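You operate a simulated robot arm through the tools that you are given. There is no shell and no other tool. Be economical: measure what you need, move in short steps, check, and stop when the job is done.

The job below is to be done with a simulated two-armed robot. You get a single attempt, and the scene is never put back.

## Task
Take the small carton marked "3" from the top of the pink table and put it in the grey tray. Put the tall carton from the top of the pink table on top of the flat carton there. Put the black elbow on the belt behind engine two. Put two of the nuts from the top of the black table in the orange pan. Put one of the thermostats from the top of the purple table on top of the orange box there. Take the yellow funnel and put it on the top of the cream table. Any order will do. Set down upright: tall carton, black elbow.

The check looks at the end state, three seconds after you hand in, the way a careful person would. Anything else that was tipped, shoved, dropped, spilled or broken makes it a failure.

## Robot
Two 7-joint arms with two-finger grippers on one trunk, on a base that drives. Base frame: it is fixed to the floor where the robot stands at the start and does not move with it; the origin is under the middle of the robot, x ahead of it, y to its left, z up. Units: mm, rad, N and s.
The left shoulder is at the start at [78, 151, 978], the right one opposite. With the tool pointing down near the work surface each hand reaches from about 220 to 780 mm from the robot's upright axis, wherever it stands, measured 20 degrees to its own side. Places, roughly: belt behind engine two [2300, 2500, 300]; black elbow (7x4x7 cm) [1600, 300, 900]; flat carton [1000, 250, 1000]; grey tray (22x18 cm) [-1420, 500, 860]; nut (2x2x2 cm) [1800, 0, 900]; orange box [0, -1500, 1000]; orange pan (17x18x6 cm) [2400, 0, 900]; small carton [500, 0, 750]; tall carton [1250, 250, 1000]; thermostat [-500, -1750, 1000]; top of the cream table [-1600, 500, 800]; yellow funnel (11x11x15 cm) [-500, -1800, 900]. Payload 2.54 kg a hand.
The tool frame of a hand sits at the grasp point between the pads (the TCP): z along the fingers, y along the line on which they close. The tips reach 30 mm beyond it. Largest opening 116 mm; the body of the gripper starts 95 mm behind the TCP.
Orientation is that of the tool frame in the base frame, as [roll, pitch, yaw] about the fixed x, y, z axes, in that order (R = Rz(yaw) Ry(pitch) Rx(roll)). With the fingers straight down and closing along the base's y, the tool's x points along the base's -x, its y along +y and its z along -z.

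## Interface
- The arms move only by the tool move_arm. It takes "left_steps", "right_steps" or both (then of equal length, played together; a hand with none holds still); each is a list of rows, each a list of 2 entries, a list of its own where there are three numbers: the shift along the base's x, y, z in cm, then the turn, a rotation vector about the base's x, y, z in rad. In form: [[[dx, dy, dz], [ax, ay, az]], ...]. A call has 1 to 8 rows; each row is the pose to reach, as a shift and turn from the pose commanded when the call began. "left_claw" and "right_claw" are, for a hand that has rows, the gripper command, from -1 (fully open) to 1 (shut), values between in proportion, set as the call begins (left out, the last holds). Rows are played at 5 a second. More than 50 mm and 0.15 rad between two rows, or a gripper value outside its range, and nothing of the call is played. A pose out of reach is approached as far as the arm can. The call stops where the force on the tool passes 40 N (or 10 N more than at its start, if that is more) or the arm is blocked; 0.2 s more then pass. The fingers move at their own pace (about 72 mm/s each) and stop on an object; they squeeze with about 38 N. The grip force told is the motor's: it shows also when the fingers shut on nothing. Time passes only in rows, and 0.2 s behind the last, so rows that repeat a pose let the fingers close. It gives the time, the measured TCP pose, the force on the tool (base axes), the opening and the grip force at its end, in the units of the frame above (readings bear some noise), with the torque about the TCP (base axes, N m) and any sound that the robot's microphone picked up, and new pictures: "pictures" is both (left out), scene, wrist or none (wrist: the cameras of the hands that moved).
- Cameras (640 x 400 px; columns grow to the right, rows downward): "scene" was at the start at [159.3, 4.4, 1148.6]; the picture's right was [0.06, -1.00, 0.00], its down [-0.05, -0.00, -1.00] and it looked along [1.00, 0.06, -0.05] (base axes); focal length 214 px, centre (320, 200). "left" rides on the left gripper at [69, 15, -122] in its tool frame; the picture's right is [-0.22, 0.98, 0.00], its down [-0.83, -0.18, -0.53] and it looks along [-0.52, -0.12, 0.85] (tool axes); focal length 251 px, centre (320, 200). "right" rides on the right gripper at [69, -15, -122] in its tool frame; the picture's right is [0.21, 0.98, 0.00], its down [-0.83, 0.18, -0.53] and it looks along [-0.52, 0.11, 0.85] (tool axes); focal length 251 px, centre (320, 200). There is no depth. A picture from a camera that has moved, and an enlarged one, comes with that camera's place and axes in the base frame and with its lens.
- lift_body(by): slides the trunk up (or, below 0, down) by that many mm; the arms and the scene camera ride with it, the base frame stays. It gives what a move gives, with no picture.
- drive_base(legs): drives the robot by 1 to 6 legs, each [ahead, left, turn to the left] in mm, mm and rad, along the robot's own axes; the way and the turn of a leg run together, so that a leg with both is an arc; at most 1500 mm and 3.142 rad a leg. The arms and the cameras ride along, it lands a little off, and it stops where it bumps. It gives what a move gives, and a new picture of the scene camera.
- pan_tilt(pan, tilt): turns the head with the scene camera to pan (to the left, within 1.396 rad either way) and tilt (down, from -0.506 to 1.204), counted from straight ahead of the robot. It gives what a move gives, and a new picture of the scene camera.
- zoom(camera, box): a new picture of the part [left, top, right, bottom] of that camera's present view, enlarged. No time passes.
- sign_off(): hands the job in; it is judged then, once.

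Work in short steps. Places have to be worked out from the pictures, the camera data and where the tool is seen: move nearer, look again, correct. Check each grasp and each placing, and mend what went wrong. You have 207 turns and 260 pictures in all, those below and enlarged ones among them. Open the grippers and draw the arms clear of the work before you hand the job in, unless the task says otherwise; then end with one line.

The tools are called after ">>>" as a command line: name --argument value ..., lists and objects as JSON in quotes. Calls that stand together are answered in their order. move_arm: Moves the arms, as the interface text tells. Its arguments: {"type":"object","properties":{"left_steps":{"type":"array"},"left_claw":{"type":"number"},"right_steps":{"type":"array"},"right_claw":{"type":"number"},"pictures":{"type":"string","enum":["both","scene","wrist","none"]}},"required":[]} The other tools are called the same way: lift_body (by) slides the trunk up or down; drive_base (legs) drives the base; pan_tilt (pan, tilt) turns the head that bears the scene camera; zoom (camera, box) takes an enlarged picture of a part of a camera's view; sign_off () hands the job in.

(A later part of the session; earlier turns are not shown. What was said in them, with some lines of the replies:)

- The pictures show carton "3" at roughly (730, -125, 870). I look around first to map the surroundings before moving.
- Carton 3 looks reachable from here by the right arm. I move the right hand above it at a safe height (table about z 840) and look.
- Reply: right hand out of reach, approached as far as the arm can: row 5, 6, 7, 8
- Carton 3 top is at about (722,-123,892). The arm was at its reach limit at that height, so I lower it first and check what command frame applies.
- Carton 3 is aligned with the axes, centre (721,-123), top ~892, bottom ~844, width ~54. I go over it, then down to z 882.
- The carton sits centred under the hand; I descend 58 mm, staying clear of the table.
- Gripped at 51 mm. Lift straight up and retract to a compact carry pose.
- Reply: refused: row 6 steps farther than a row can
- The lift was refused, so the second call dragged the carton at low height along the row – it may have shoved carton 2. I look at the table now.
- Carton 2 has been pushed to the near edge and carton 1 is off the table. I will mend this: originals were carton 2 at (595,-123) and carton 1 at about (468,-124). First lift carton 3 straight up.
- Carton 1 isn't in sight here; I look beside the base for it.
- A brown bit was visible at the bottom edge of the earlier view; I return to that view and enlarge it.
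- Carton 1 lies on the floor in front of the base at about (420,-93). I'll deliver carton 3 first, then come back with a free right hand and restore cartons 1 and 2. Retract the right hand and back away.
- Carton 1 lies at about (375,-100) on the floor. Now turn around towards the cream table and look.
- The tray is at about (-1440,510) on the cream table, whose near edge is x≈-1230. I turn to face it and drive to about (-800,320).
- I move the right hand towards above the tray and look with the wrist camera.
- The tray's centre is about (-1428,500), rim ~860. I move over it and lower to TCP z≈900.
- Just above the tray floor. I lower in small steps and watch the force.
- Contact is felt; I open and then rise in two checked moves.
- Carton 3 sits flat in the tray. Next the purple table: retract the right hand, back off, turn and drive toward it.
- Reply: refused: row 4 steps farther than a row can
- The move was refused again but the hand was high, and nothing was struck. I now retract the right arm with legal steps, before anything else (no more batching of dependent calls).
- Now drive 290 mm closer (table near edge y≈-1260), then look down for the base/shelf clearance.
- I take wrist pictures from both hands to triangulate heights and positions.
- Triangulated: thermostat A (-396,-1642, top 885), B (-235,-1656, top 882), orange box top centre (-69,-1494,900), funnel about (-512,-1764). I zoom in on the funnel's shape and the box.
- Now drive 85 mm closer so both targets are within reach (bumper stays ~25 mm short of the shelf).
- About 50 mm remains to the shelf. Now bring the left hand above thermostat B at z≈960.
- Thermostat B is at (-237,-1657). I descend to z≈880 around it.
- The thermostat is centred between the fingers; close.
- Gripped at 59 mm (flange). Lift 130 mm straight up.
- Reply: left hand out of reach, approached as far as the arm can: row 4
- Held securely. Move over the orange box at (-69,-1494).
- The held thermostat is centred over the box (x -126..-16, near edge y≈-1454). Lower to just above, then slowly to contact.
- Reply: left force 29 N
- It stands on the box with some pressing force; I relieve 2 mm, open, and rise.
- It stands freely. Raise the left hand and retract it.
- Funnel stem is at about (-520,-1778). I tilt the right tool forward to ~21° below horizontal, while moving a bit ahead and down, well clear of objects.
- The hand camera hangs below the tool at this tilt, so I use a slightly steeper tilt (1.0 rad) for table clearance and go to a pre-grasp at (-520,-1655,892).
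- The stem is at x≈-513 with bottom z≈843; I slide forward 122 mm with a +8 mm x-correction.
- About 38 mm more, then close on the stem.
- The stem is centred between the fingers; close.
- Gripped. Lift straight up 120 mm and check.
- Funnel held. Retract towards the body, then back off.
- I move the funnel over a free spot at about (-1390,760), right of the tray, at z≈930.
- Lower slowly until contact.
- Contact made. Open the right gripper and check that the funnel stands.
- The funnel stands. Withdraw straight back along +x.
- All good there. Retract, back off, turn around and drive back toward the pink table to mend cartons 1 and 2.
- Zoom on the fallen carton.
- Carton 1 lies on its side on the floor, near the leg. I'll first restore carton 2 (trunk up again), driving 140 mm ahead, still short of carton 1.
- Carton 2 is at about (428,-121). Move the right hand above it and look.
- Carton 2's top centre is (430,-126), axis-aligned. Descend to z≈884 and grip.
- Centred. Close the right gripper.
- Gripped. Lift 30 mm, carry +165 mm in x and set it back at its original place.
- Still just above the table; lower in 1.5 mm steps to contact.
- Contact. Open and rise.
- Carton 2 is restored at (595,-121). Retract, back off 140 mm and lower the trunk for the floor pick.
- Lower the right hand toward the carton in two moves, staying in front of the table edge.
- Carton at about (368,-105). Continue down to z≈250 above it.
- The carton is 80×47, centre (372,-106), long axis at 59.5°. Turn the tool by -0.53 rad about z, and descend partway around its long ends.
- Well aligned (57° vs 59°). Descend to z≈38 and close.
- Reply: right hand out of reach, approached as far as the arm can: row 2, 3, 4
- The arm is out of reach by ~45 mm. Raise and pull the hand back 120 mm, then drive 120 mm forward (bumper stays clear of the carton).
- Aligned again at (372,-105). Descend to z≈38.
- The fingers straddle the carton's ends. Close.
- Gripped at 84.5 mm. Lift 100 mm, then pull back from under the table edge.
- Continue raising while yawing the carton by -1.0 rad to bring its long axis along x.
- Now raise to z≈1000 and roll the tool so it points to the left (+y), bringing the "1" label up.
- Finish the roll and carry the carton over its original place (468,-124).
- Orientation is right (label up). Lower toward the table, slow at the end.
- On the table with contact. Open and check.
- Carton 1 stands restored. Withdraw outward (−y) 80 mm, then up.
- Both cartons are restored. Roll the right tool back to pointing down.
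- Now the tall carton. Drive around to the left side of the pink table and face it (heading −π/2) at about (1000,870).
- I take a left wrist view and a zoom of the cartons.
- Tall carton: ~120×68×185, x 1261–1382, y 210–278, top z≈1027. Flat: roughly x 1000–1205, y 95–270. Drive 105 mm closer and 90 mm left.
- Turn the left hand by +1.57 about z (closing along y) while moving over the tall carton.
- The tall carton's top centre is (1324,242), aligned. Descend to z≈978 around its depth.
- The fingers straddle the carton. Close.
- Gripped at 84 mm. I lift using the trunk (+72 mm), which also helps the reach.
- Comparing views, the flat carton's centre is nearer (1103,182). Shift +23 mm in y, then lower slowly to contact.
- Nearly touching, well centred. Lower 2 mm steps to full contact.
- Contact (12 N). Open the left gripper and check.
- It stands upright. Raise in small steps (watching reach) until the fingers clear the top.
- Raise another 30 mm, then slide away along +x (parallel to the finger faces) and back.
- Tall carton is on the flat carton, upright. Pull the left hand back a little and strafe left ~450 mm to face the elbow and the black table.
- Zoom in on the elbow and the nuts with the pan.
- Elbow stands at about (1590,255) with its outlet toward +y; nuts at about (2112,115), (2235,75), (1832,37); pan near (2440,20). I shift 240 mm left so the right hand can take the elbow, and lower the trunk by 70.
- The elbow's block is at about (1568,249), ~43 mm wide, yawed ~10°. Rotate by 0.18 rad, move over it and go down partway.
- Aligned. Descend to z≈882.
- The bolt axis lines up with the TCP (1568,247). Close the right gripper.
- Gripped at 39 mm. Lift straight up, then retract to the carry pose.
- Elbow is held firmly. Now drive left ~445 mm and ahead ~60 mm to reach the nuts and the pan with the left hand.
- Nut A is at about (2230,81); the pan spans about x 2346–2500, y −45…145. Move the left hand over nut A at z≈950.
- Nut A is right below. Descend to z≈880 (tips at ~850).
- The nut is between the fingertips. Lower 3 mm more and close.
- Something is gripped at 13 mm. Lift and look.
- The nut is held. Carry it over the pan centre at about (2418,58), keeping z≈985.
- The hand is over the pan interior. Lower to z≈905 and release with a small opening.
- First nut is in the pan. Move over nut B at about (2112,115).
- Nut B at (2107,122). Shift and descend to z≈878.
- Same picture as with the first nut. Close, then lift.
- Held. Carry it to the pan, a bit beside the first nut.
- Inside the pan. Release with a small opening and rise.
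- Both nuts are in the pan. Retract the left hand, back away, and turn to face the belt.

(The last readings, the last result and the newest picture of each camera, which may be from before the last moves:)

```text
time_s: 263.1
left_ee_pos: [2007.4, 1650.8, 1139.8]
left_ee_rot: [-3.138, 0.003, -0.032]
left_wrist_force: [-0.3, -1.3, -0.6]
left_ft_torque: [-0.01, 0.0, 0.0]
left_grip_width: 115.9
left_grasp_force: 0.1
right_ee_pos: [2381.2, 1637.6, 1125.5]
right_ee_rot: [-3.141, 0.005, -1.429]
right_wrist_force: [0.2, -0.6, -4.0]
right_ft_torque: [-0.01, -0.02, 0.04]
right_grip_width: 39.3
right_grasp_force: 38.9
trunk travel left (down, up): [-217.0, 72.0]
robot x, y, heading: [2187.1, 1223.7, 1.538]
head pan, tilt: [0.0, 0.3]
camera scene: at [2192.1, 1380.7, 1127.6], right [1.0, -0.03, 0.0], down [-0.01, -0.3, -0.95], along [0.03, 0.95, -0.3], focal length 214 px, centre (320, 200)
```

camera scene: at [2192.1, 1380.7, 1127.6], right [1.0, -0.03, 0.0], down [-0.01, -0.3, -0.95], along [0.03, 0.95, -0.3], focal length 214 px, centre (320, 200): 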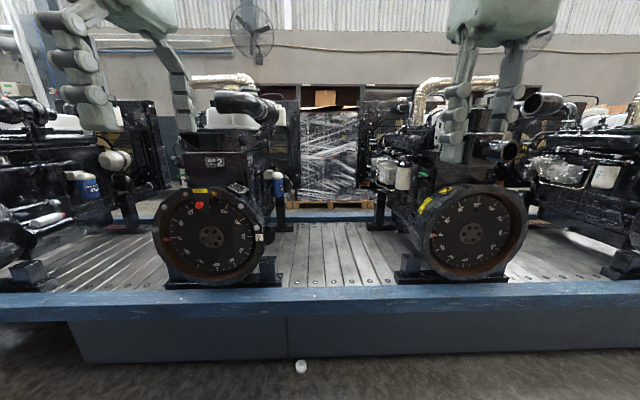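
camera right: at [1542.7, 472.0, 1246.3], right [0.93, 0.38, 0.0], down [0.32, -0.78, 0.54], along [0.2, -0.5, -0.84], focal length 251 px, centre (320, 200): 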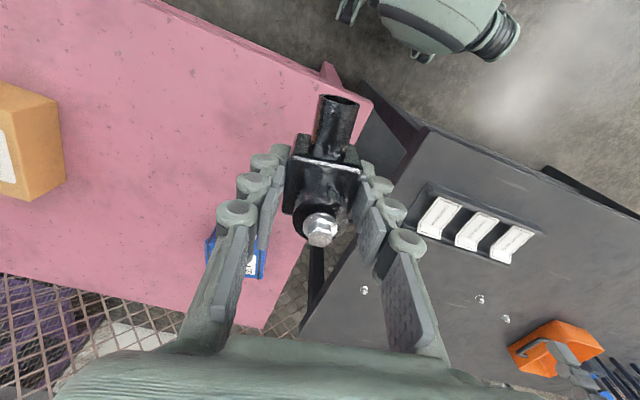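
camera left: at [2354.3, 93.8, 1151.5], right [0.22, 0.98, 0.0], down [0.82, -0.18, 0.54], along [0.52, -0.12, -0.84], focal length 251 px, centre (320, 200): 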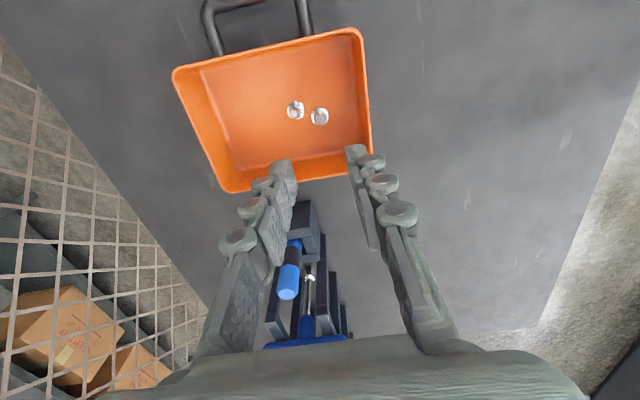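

Zoom in on the engine tags to confirm which is engine two.

>>> zoom --camera "scene" --box '[140, 100, 340, 300]'

>>> zoom --camera "scene" --box '[360, 90, 560, 290]'

>>> pan_tilt --pan 0.9 --tilt 0.3

```text
2.00 times, centred on (240, 200) of scene
camera zoom: at [2192.1, 1380.7, 1127.6], right [1.0, -0.03, 0.0], down [-0.01, -0.3, -0.95], along [0.03, 0.95, -0.3], focal length 429 px, centre (480, 200)
```

zoom: 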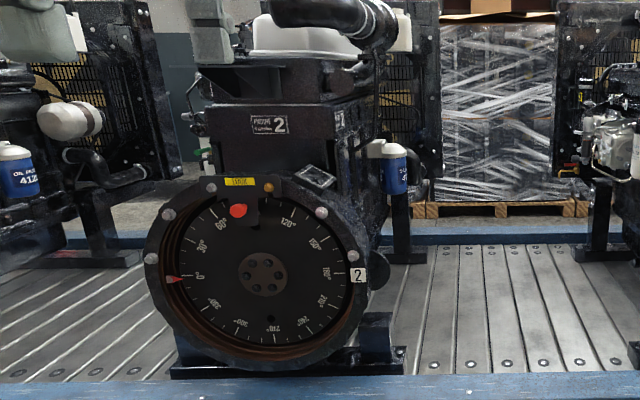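

```text
2.00 times, centred on (460, 190) of scene
camera zoom: at [2192.1, 1380.7, 1127.6], right [1.0, -0.03, 0.0], down [-0.01, -0.3, -0.95], along [0.03, 0.95, -0.3], focal length 429 px, centre (40, 220)
```

zoom: 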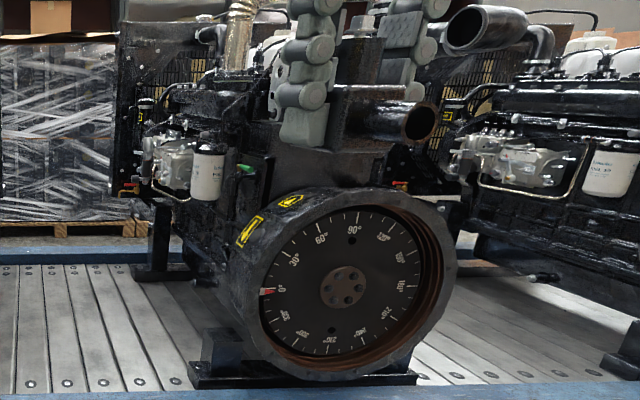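

```text
time_s: 264.3
left_ee_pos: [2007.4, 1651.4, 1139.3]
left_ee_rot: [-3.136, 0.001, -0.03]
left_wrist_force: [0.6, 0.2, 0.3]
left_ft_torque: [-0.03, -0.02, -0.05]
left_grip_width: 116.0
left_grasp_force: 0.1
right_ee_pos: [2381.1, 1640.2, 1124.1]
right_ee_rot: [-3.141, 0.005, -1.429]
right_wrist_force: [0.7, -0.2, -3.6]
right_ft_torque: [0.04, -0.01, -0.01]
right_grip_width: 39.0
right_grasp_force: 37.5
trunk travel left (down, up): [-217.0, 72.0]
robot x, y, heading: [2188.9, 1220.0, 1.536]
head pan, tilt: [0.901, 0.3]
camera scene: at [2118.0, 1347.7, 1127.7], right [0.65, 0.76, 0.0], down [0.23, -0.19, -0.96], along [-0.73, 0.62, -0.3], focal length 214 px, centre (320, 200)
```

scene: 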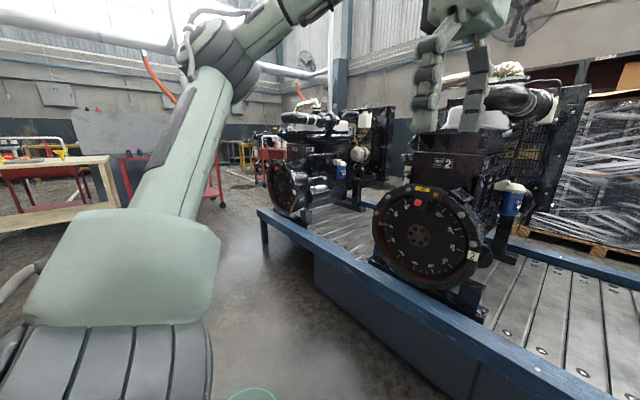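

Engine 2 is confirmed; the belt runs toward −x, so "behind" is the free gap on its +x side (x≈2030–2700). Pull the left hand back, square up, and drive 480 mm toward the belt.

>>> move_arm --left_steps '[[[0, -4, 1], [0, 0, 0]], [[0, -8, 2], [0, 0, 0]], [[0, -12, 3], [0, 0, 0]], [[0, -15, 4], [0, 0, 0]]]' --pictures "none"

>>> drive_base --legs '[[0, 0, 0.033], [490, 0, 0]]'

>>> pan_tilt --pan -0.1 --tilt 0.85

```text
time_s: 265.3
left_ee_pos: [2018.0, 1502.5, 1168.3]
left_ee_rot: [-3.139, 0.0, -0.031]
left_wrist_force: [0.4, -0.2, 0.6]
left_ft_torque: [0.04, -0.02, -0.02]
left_grip_width: 116.2
left_grasp_force: 0.1
left hand out of reach, approached as far as the arm can: row 4
right_ee_pos: [2380.6, 1639.8, 1125.4]
right_ee_rot: [-3.14, 0.005, -1.43]
right_wrist_force: [0.1, 0.5, -3.5]
right_ft_torque: [-0.02, 0.01, 0.0]
right_grip_width: 39.2
right_grasp_force: 38.0
trunk travel left (down, up): [-217.0, 72.0]
robot x, y, heading: [2190.0, 1224.2, 1.537]
head pan, tilt: [0.901, 0.3]
```

```text
time_s: 268.6
left_ee_pos: [2003.6, 1990.9, 1167.5]
left_ee_rot: [-3.139, 0.003, 0.009]
left_wrist_force: [-0.2, -0.5, -0.1]
left_ft_torque: [-0.03, -0.01, 0.04]
left_grip_width: 116.2
left_grasp_force: 0.2
right_ee_pos: [2363.0, 2139.6, 1123.5]
right_ee_rot: [-3.141, 0.005, -1.392]
right_wrist_force: [-0.3, -0.1, -3.8]
right_ft_torque: [0.0, 0.0, -0.01]
right_grip_width: 39.1
right_grasp_force: 38.5
trunk travel left (down, up): [-217.0, 72.0]
robot x, y, heading: [2185.8, 1710.1, 1.579]
head pan, tilt: [0.901, 0.3]
camera scene: at [2110.8, 1838.3, 1127.6], right [0.62, 0.79, 0.0], down [0.23, -0.18, -0.96], along [-0.75, 0.59, -0.3], focal length 214 px, centre (320, 200)
```

scene: 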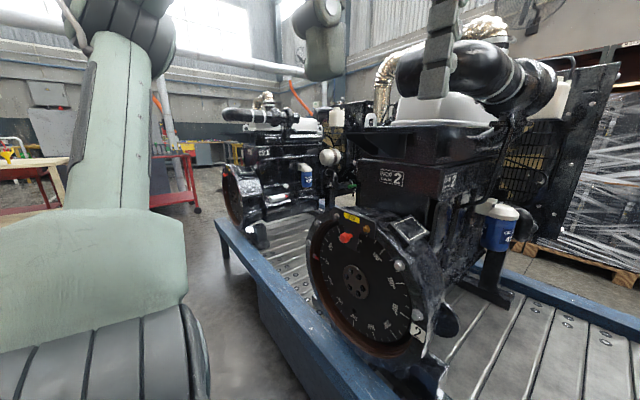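

```text
time_s: 269.9
left_ee_pos: [2004.2, 1989.5, 1168.3]
left_ee_rot: [-3.138, 0.002, 0.008]
left_wrist_force: [-0.6, -0.3, 0.7]
left_ft_torque: [-0.01, 0.02, 0.04]
left_grip_width: 116.0
left_grasp_force: 0.1
right_ee_pos: [2362.1, 2138.5, 1123.6]
right_ee_rot: [3.14, 0.006, -1.392]
right_wrist_force: [-0.1, 0.8, -3.5]
right_ft_torque: [0.0, -0.01, -0.03]
right_grip_width: 39.3
right_grasp_force: 38.4
trunk travel left (down, up): [-217.0, 72.0]
robot x, y, heading: [2183.9, 1714.8, 1.578]
head pan, tilt: [-0.099, 0.85]
camera scene: at [2191.5, 1858.4, 1079.3], right [1.0, -0.09, 0.0], down [-0.07, -0.75, -0.66], along [0.06, 0.66, -0.75], focal length 214 px, centre (320, 200)
```

scene: 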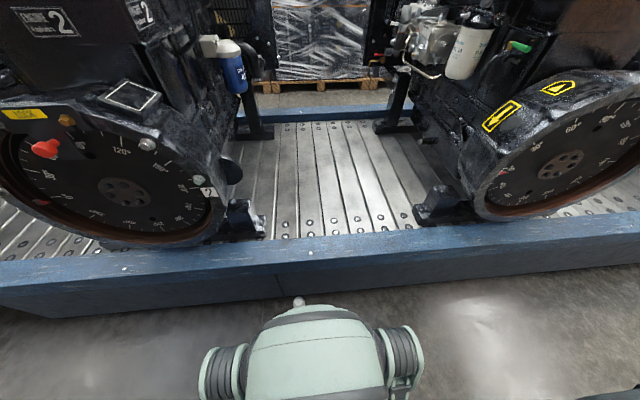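

The gap is clear. A small white object lies on the floor ahead, so I advance just 30 mm, then lower the trunk for the reach down to the belt (z≈300).

>>> drive_base --legs '[[30, 0, 0]]'

>>> lift_body --by -214

>>> move_arm --right_steps '[[[-0.5, 3.5, -3], [0, 0, 0]], [[-1, 7, -6], [0, 0, 0]], [[-1.5, 10.5, -9], [0, 0, 0]], [[-2, 14, -12], [0, 0, 0]], [[-2.5, 17, -16], [0, 0, 0]], [[-3, 20, -20], [0, 0, 0]], [[-3, 23, -24], [0, 0, 0]], [[-3, 25, -28], [0, 0, 0]]]' --pictures "both"

```text
time_s: 270.7
left_ee_pos: [2004.1, 2019.7, 1166.8]
left_ee_rot: [-3.139, 0.003, 0.008]
left_wrist_force: [-0.5, 0.6, 0.6]
left_ft_torque: [-0.06, -0.04, 0.0]
left_grip_width: 116.1
left_grasp_force: 0.1
right_ee_pos: [2362.6, 2168.7, 1124.3]
right_ee_rot: [-3.142, 0.003, -1.392]
right_wrist_force: [-0.5, -0.7, -4.0]
right_ft_torque: [-0.02, 0.0, 0.02]
right_grip_width: 39.1
right_grasp_force: 38.1
trunk travel left (down, up): [-217.0, 72.0]
robot x, y, heading: [2183.3, 1744.3, 1.577]
head pan, tilt: [-0.099, 0.85]
camera scene: at [2191.4, 1888.4, 1079.1], right [1.0, -0.09, 0.0], down [-0.07, -0.75, -0.66], along [0.06, 0.66, -0.75], focal length 214 px, centre (320, 200)
```

scene: 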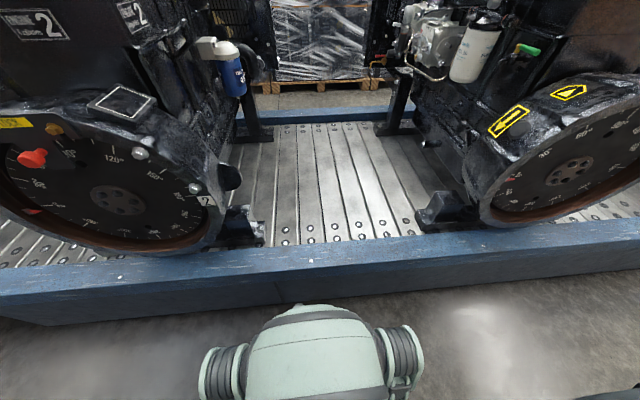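

```text
time_s: 273.0
left_ee_pos: [2003.0, 2020.3, 953.2]
left_ee_rot: [-3.138, 0.002, 0.008]
left_wrist_force: [-0.1, -0.2, 0.3]
left_ft_torque: [0.02, -0.02, -0.03]
left_grip_width: 116.1
left_grasp_force: 0.0
right_ee_pos: [2362.8, 2168.0, 910.0]
right_ee_rot: [-3.141, 0.006, -1.392]
right_wrist_force: [0.8, 0.3, -3.5]
right_ft_torque: [0.05, 0.01, -0.02]
right_grip_width: 39.0
right_grasp_force: 37.9
trunk travel left (down, up): [-3.0, 286.0]
robot x, y, heading: [2188.0, 1742.3, 1.582]
head pan, tilt: [-0.099, 0.85]
```

```text
refused: row 5 steps farther than a row can; nothing moved
```

Redo the hand move with legal steps.

>>> move_arm --right_steps '[[[-0.5, 3.5, -3], [0, 0, 0]], [[-1, 7, -6], [0, 0, 0]], [[-1.5, 10.5, -9], [0, 0, 0]], [[-2, 13.5, -12.5], [0, 0, 0]], [[-2.5, 16.5, -16], [0, 0, 0]], [[-3, 19.5, -20], [0, 0, 0]], [[-3, 22, -24], [0, 0, 0]], [[-3, 24.5, -28], [0, 0, 0]]]' --pictures "both"

```text
refused: row 6 steps farther than a row can; nothing moved
```

Step slightly too long again; I reduce it.

>>> move_arm --right_steps '[[[-0.5, 3.5, -3], [0, 0, 0]], [[-1, 7, -6], [0, 0, 0]], [[-1.5, 10.5, -9], [0, 0, 0]], [[-2, 13.5, -12.5], [0, 0, 0]], [[-2.5, 16.5, -16], [0, 0, 0]], [[-3, 19, -20], [0, 0, 0]], [[-3, 21.5, -24], [0, 0, 0]], [[-3, 24, -28], [0, 0, 0]]]' --pictures "both"

```text
time_s: 274.8
left_ee_pos: [2002.9, 2020.4, 953.6]
left_ee_rot: [-3.138, 0.001, 0.009]
left_wrist_force: [-0.5, 0.0, 0.2]
left_ft_torque: [0.06, -0.01, -0.02]
left_grip_width: 116.1
left_grasp_force: 0.1
right_ee_pos: [2331.3, 2405.7, 626.0]
right_ee_rot: [3.141, 0.006, -1.39]
right_wrist_force: [-0.1, -1.0, -1.7]
right_ft_torque: [0.04, 0.01, -0.03]
right_grip_width: 39.1
right_grasp_force: 38.1
trunk travel left (down, up): [-3.0, 286.0]
robot x, y, heading: [2182.5, 1742.3, 1.577]
head pan, tilt: [-0.099, 0.85]
camera scene: at [2191.4, 1887.6, 865.3], right [1.0, -0.09, 0.0], down [-0.07, -0.75, -0.66], along [0.06, 0.66, -0.75], focal length 214 px, centre (320, 200)
camera right: at [2358.0, 2339.9, 747.7], right [-0.92, -0.39, 0.0], down [-0.33, 0.78, 0.54], along [-0.21, 0.5, -0.84], focal length 251 px, centre (320, 200)
```

scene: 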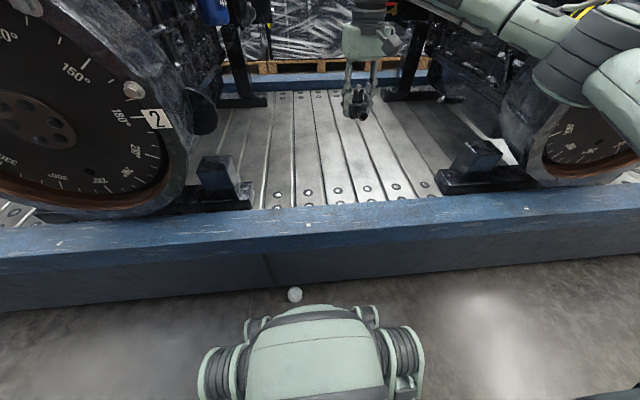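
right: 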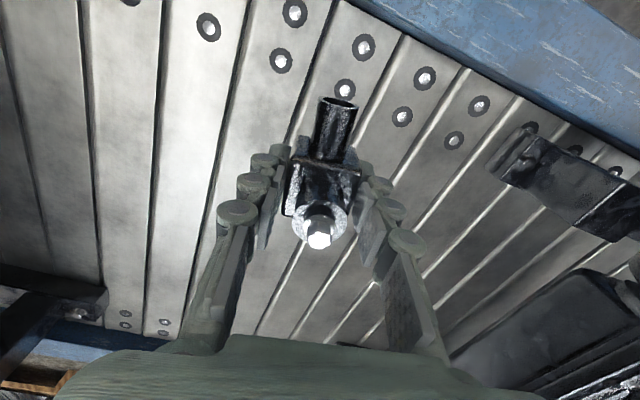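

Over the middle of a slat (x≈2335). Move 35 mm farther in and descend to z≈400.

>>> move_arm --right_steps '[[[0.2, 1, -4], [0, 0, 0]], [[0.4, 2, -8], [0, 0, 0]], [[0.4, 3, -12], [0, 0, 0]], [[0.4, 3.5, -16], [0, 0, 0]], [[0.4, 3.5, -20], [0, 0, 0]], [[0.4, 3.5, -22.5], [0, 0, 0]]]' --pictures "both"

>>> zoom --camera "scene" --box '[280, 40, 480, 200]'

```text
time_s: 276.2
left_ee_pos: [2004.0, 2019.6, 954.5]
left_ee_rot: [-3.136, 0.002, 0.009]
left_wrist_force: [-0.2, -0.8, 0.6]
left_ft_torque: [-0.01, -0.01, 0.01]
left_grip_width: 116.3
left_grasp_force: 0.0
right_ee_pos: [2336.4, 2442.2, 405.6]
right_ee_rot: [-3.141, 0.005, -1.388]
right_wrist_force: [0.0, 0.2, -3.6]
right_ft_torque: [0.0, -0.01, 0.01]
right_grip_width: 39.0
right_grasp_force: 38.5
trunk travel left (down, up): [-3.0, 286.0]
robot x, y, heading: [2183.8, 1742.2, 1.575]
head pan, tilt: [-0.099, 0.85]
camera scene: at [2191.4, 1887.6, 865.3], right [1.0, -0.09, 0.0], down [-0.07, -0.75, -0.66], along [0.06, 0.66, -0.75], focal length 214 px, centre (320, 200)
camera right: at [2363.9, 2376.8, 527.1], right [-0.92, -0.39, 0.0], down [-0.33, 0.78, 0.54], along [-0.21, 0.5, -0.84], focal length 251 px, centre (320, 200)
```

scene: 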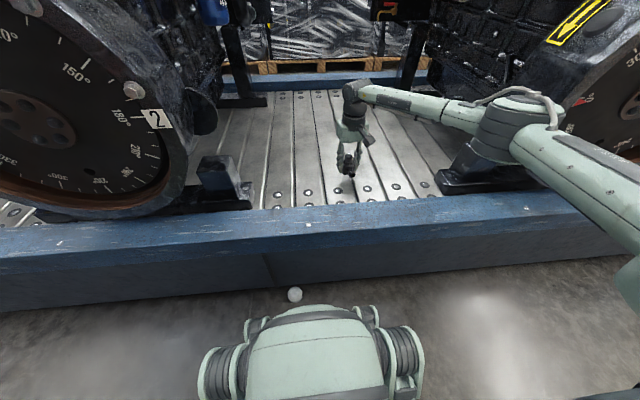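
right: 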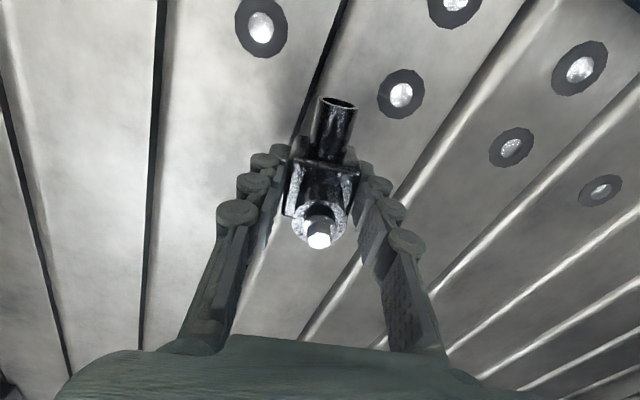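

```text
2.50 times, centred on (380, 120) of scene
camera zoom: at [2191.4, 1887.6, 865.3], right [1.0, -0.09, 0.0], down [-0.07, -0.75, -0.66], along [0.06, 0.66, -0.75], focal length 536 px, centre (170, 400)
```

zoom: 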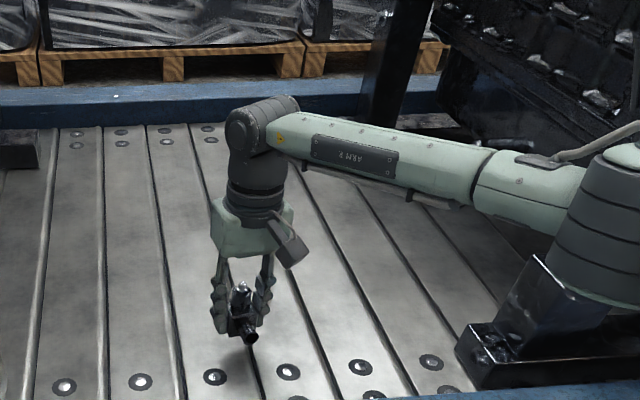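

The spot is a bit close to a slat seam; shift −23 mm in x to the slat's middle and lower with fine steps.

>>> move_arm --right_steps '[[[-2.3, 0, 0], [0, 0, 0]], [[-2.3, 0, -3.5], [0, 0, 0]], [[-2.3, 0, -4.5], [0, 0, 0]], [[-2.3, 0, -5.0], [0, 0, 0]], [[-2.3, 0, -5.5], [0, 0, 0]], [[-2.3, 0, -6.0], [0, 0, 0]], [[-2.3, 0, -6.4], [0, 0, 0]]]' --pictures "none"

>>> zoom --camera "scene" --box '[300, 110, 400, 210]'

```text
time_s: 277.1
left_ee_pos: [2003.2, 2017.0, 953.9]
left_ee_rot: [-3.134, -0.001, 0.005]
left_wrist_force: [-0.2, 0.4, 0.0]
left_ft_torque: [0.0, 0.0, -0.01]
left_grip_width: 116.0
left_grasp_force: 0.1
right_ee_pos: [2312.7, 2445.7, 370.4]
right_ee_rot: [3.139, 0.016, -1.392]
right_wrist_force: [1.6, -9.1, 19.7]
right_ft_torque: [-0.28, -0.48, -0.17]
right_grip_width: 39.2
right_grasp_force: 38.0
trunk travel left (down, up): [-3.0, 286.0]
robot x, y, heading: [2182.8, 1742.1, 1.58]
head pan, tilt: [-0.099, 0.85]
stopped in row 4 (right hand): the force on the tool passed its limit at 47 N (the readings are from after the stop); the commanded pose is now the measured one
```

```text
4.00 times, centred on (350, 160) of scene
camera zoom: at [2191.2, 1885.6, 865.8], right [1.0, -0.09, 0.0], down [-0.07, -0.75, -0.66], along [0.06, 0.66, -0.75], focal length 858 px, centre (200, 360)
```

zoom: 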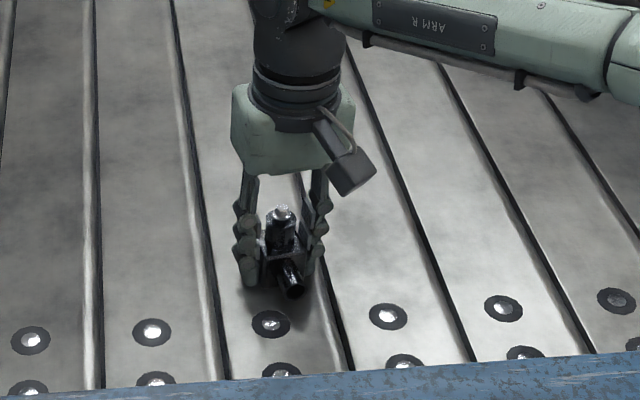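

Contact came earlier (slat at z≈329). Relieve the force by 1.5 mm, then check.

>>> move_arm --right_steps '[[[0, -0.1, 0.15], [0, 0, 0]], [[0, -0.1, 0.15], [0, 0, 0]]]' --pictures "none"

```text
time_s: 277.7
left_ee_pos: [2004.8, 2017.5, 954.3]
left_ee_rot: [-3.136, -0.001, 0.007]
left_wrist_force: [-0.8, 0.4, -0.3]
left_ft_torque: [-0.02, 0.01, -0.01]
left_grip_width: 115.9
left_grasp_force: 0.1
right_ee_pos: [2312.6, 2445.3, 369.8]
right_ee_rot: [3.139, 0.016, -1.393]
right_wrist_force: [1.7, 7.9, 16.6]
right_ft_torque: [-0.03, -0.15, 0.05]
right_grip_width: 39.4
right_grasp_force: 37.9
trunk travel left (down, up): [-3.0, 286.0]
robot x, y, heading: [2186.0, 1742.4, 1.577]
head pan, tilt: [-0.099, 0.85]
```

Still 17 N up; ease another 2 mm.

>>> move_arm --right_steps '[[[0, 0, 0.1], [0, 0, 0]], [[0, 0, 0.2], [0, 0, 0]]]' --pictures "wrist"

```text
time_s: 278.3
left_ee_pos: [2003.0, 2019.1, 954.5]
left_ee_rot: [-3.135, 0.001, 0.006]
left_wrist_force: [0.3, -0.3, -0.6]
left_ft_torque: [0.01, 0.03, 0.01]
left_grip_width: 116.0
left_grasp_force: 0.1
right_ee_pos: [2313.4, 2445.3, 369.9]
right_ee_rot: [3.139, 0.014, -1.393]
right_wrist_force: [0.7, 6.0, 12.0]
right_ft_torque: [0.46, -0.1, 0.06]
right_grip_width: 39.2
right_grasp_force: 38.2
trunk travel left (down, up): [-3.0, 286.0]
robot x, y, heading: [2185.8, 1740.2, 1.577]
head pan, tilt: [-0.099, 0.85]
camera right: at [2339.8, 2376.5, 490.7], right [-0.92, -0.38, 0.0], down [-0.32, 0.77, 0.54], along [-0.21, 0.5, -0.84], focal length 251 px, centre (320, 200)
```

right: 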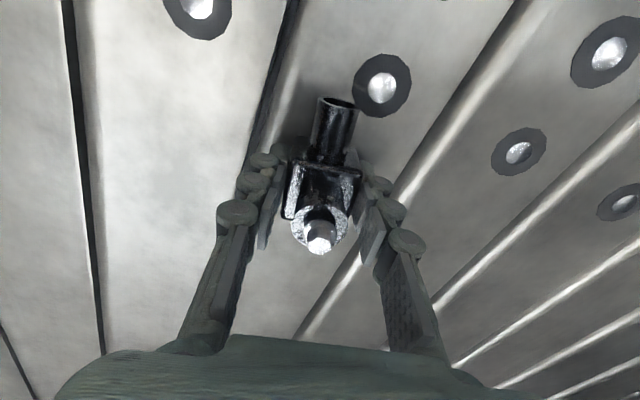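

Force is falling steadily; ease 2.5 mm more.

>>> move_arm --right_steps '[[[0, 0, 0.15], [-0.005, 0.01, 0]], [[0, 0, 0.25], [-0.005, 0.012, 0]]]' --pictures "none"

```text
time_s: 278.9
left_ee_pos: [2002.6, 2018.9, 953.4]
left_ee_rot: [-3.138, 0.001, 0.007]
left_wrist_force: [0.2, -0.3, 0.5]
left_ft_torque: [0.05, 0.01, 0.01]
left_grip_width: 116.0
left_grasp_force: 0.0
right_ee_pos: [2312.8, 2442.5, 370.9]
right_ee_rot: [3.127, 0.005, -1.393]
right_wrist_force: [0.8, 2.5, 1.5]
right_ft_torque: [0.18, -0.09, 0.06]
right_grip_width: 39.5
right_grasp_force: 38.3
trunk travel left (down, up): [-3.0, 286.0]
robot x, y, heading: [2184.6, 1746.0, 1.579]
head pan, tilt: [-0.099, 0.85]
```

Nearly force-free. Open the right gripper and look.

>>> move_arm --right_steps '[[[0, 0, 0], [0, 0, 0]], [[0, 0, 0], [0, 0, 0]], [[0, 0, 0], [0, 0, 0]]]' --right_claw -0.4 --pictures "wrist"

>>> zoom --camera "scene" --box '[300, 110, 400, 210]'

```text
time_s: 279.7
left_ee_pos: [2003.4, 2020.0, 953.7]
left_ee_rot: [-3.138, 0.001, 0.006]
left_wrist_force: [-0.4, 0.2, 0.0]
left_ft_torque: [0.0, -0.02, 0.0]
left_grip_width: 116.1
left_grasp_force: 0.1
right_ee_pos: [2312.9, 2444.6, 371.3]
right_ee_rot: [3.129, 0.008, -1.391]
right_wrist_force: [-0.4, -0.2, -0.7]
right_ft_torque: [0.02, -0.01, 0.0]
right_grip_width: 81.0
right_grasp_force: 0.1
trunk travel left (down, up): [-3.0, 286.0]
robot x, y, heading: [2184.9, 1748.4, 1.578]
head pan, tilt: [-0.099, 0.85]
camera right: at [2341.3, 2377.7, 492.4], right [-0.92, -0.38, 0.01], down [-0.32, 0.78, 0.54], along [-0.22, 0.5, -0.84], focal length 251 px, centre (320, 200)
```

right: 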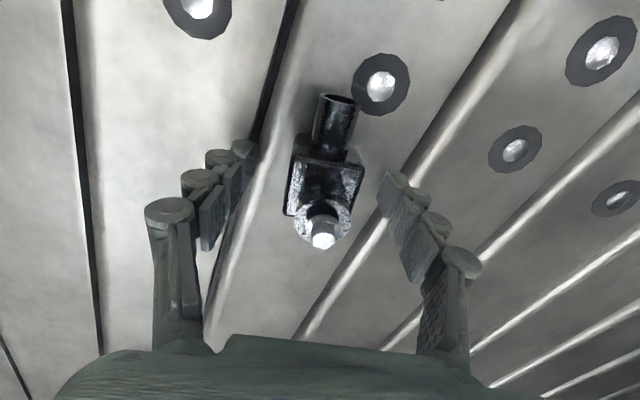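

```text
4.00 times, centred on (350, 160) of scene
camera zoom: at [2191.5, 1887.1, 865.3], right [1.0, -0.09, 0.0], down [-0.07, -0.75, -0.66], along [0.06, 0.66, -0.75], focal length 858 px, centre (200, 360)
```

zoom: 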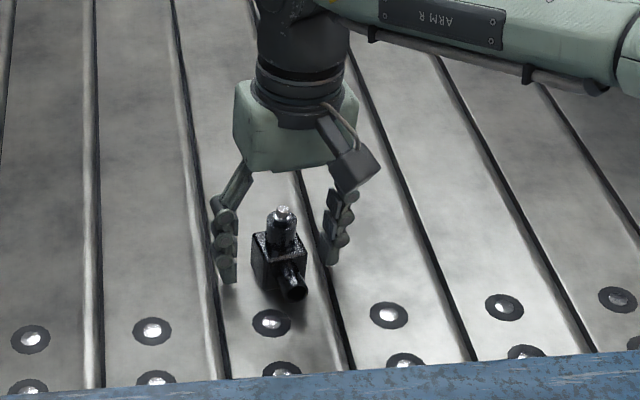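

The elbow stands upright on the belt. Raise the hand straight up, then withdraw.

>>> move_arm --right_steps '[[[0, 0, 3], [0, 0, 0]], [[0, 0, 7], [0, 0, 0]], [[0, 0, 11], [0, 0, 0]], [[0, 0, 15], [0, 0, 0]], [[0, 0, 19], [0, 0, 0]], [[0, -2, 23], [0, 0, 0]], [[0, -5, 26.5], [0, 0, 0]], [[0, -8, 30], [0, 0, 0]]]' --pictures "scene"

>>> zoom --camera "scene" --box '[250, 90, 450, 215]'

```text
time_s: 281.5
left_ee_pos: [2003.1, 2019.2, 954.5]
left_ee_rot: [-3.139, 0.0, 0.006]
left_wrist_force: [-0.1, 0.6, 0.0]
left_ft_torque: [-0.04, 0.01, 0.0]
left_grip_width: 115.9
left_grasp_force: 0.1
right_ee_pos: [2312.3, 2364.4, 672.3]
right_ee_rot: [3.127, 0.006, -1.392]
right_wrist_force: [0.0, 0.7, -0.3]
right_ft_torque: [-0.02, -0.02, 0.01]
right_grip_width: 81.2
right_grasp_force: 0.0
trunk travel left (down, up): [-3.0, 286.0]
robot x, y, heading: [2180.5, 1744.3, 1.574]
head pan, tilt: [-0.099, 0.85]
camera scene: at [2191.4, 1887.2, 865.3], right [1.0, -0.09, 0.0], down [-0.07, -0.75, -0.66], along [0.06, 0.66, -0.75], focal length 214 px, centre (320, 200)
```

scene: 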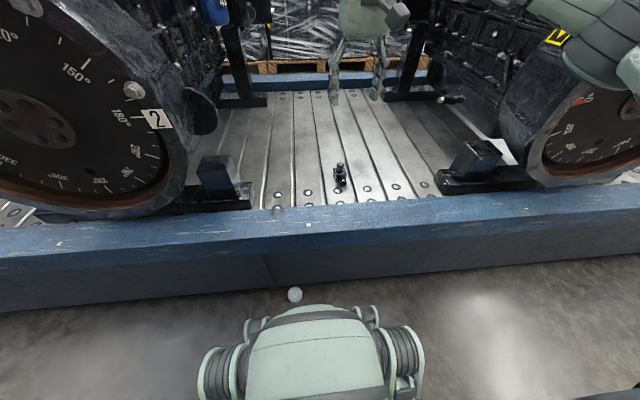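

```text
3.20 times, centred on (350, 152) of scene
camera zoom: at [2191.4, 1887.2, 865.3], right [1.0, -0.09, 0.0], down [-0.07, -0.75, -0.66], along [0.06, 0.66, -0.75], focal length 686 px, centre (224, 352)
```

zoom: 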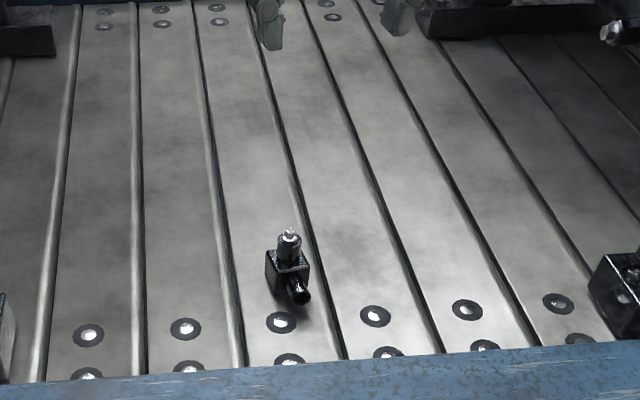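

The elbow stands on the belt behind engine two. Draw the arm back and drive the base clear.

>>> move_arm --right_steps '[[[0, -4, 2], [0, 0, 0]], [[0, -8, 4], [0, 0, 0]], [[0, -12, 6], [0, 0, 0]], [[0, -16, 8], [0, 0, 0]], [[0, -20, 10], [0, 0, 0]]]' --right_claw -1 --pictures "none"

>>> drive_base --legs '[[-350, 0, 0]]'

```text
time_s: 282.7
left_ee_pos: [2002.7, 2018.2, 953.9]
left_ee_rot: [-3.137, 0.001, 0.007]
left_wrist_force: [-0.2, 0.4, -0.3]
left_ft_torque: [-0.04, -0.01, 0.0]
left_grip_width: 116.0
left_grasp_force: 0.0
right_ee_pos: [2312.1, 2165.1, 768.8]
right_ee_rot: [3.128, 0.005, -1.392]
right_wrist_force: [0.5, -1.0, -1.4]
right_ft_torque: [-0.04, 0.02, 0.04]
right_grip_width: 115.9
right_grasp_force: 0.0
trunk travel left (down, up): [-3.0, 286.0]
robot x, y, heading: [2182.6, 1745.4, 1.576]
head pan, tilt: [-0.099, 0.85]
```

```text
time_s: 284.9
left_ee_pos: [2006.0, 1665.2, 953.3]
left_ee_rot: [-3.14, 0.0, 0.007]
left_wrist_force: [0.1, 0.0, 0.6]
left_ft_torque: [0.02, -0.02, -0.01]
left_grip_width: 115.9
left_grasp_force: 0.0
right_ee_pos: [2313.6, 1812.0, 770.7]
right_ee_rot: [3.127, 0.01, -1.394]
right_wrist_force: [0.2, -0.9, 0.5]
right_ft_torque: [0.03, -0.03, 0.03]
right_grip_width: 116.1
right_grasp_force: 0.1
trunk travel left (down, up): [-3.0, 286.0]
robot x, y, heading: [2181.3, 1388.1, 1.58]
head pan, tilt: [-0.099, 0.85]
camera scene: at [2193.7, 1533.6, 865.3], right [1.0, -0.09, 0.0], down [-0.07, -0.75, -0.66], along [0.06, 0.66, -0.75], focal length 214 px, centre (320, 200)
```

scene: 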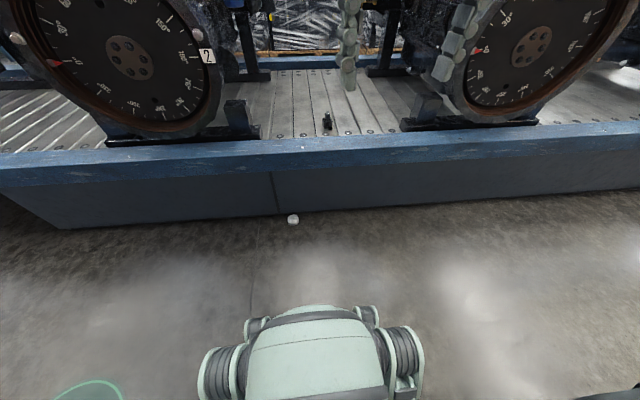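

All six placements were checked by camera, both grippers are open and the arms are clear, so I hand in.

>>> sign_off

```text
The job is handed in.
```

All six placements are done and I handed the job in, but early on I knocked carton 1 off the pink table and pushed carton 2 out of place; I put both back, label up and within about a centimetre of where they had been.
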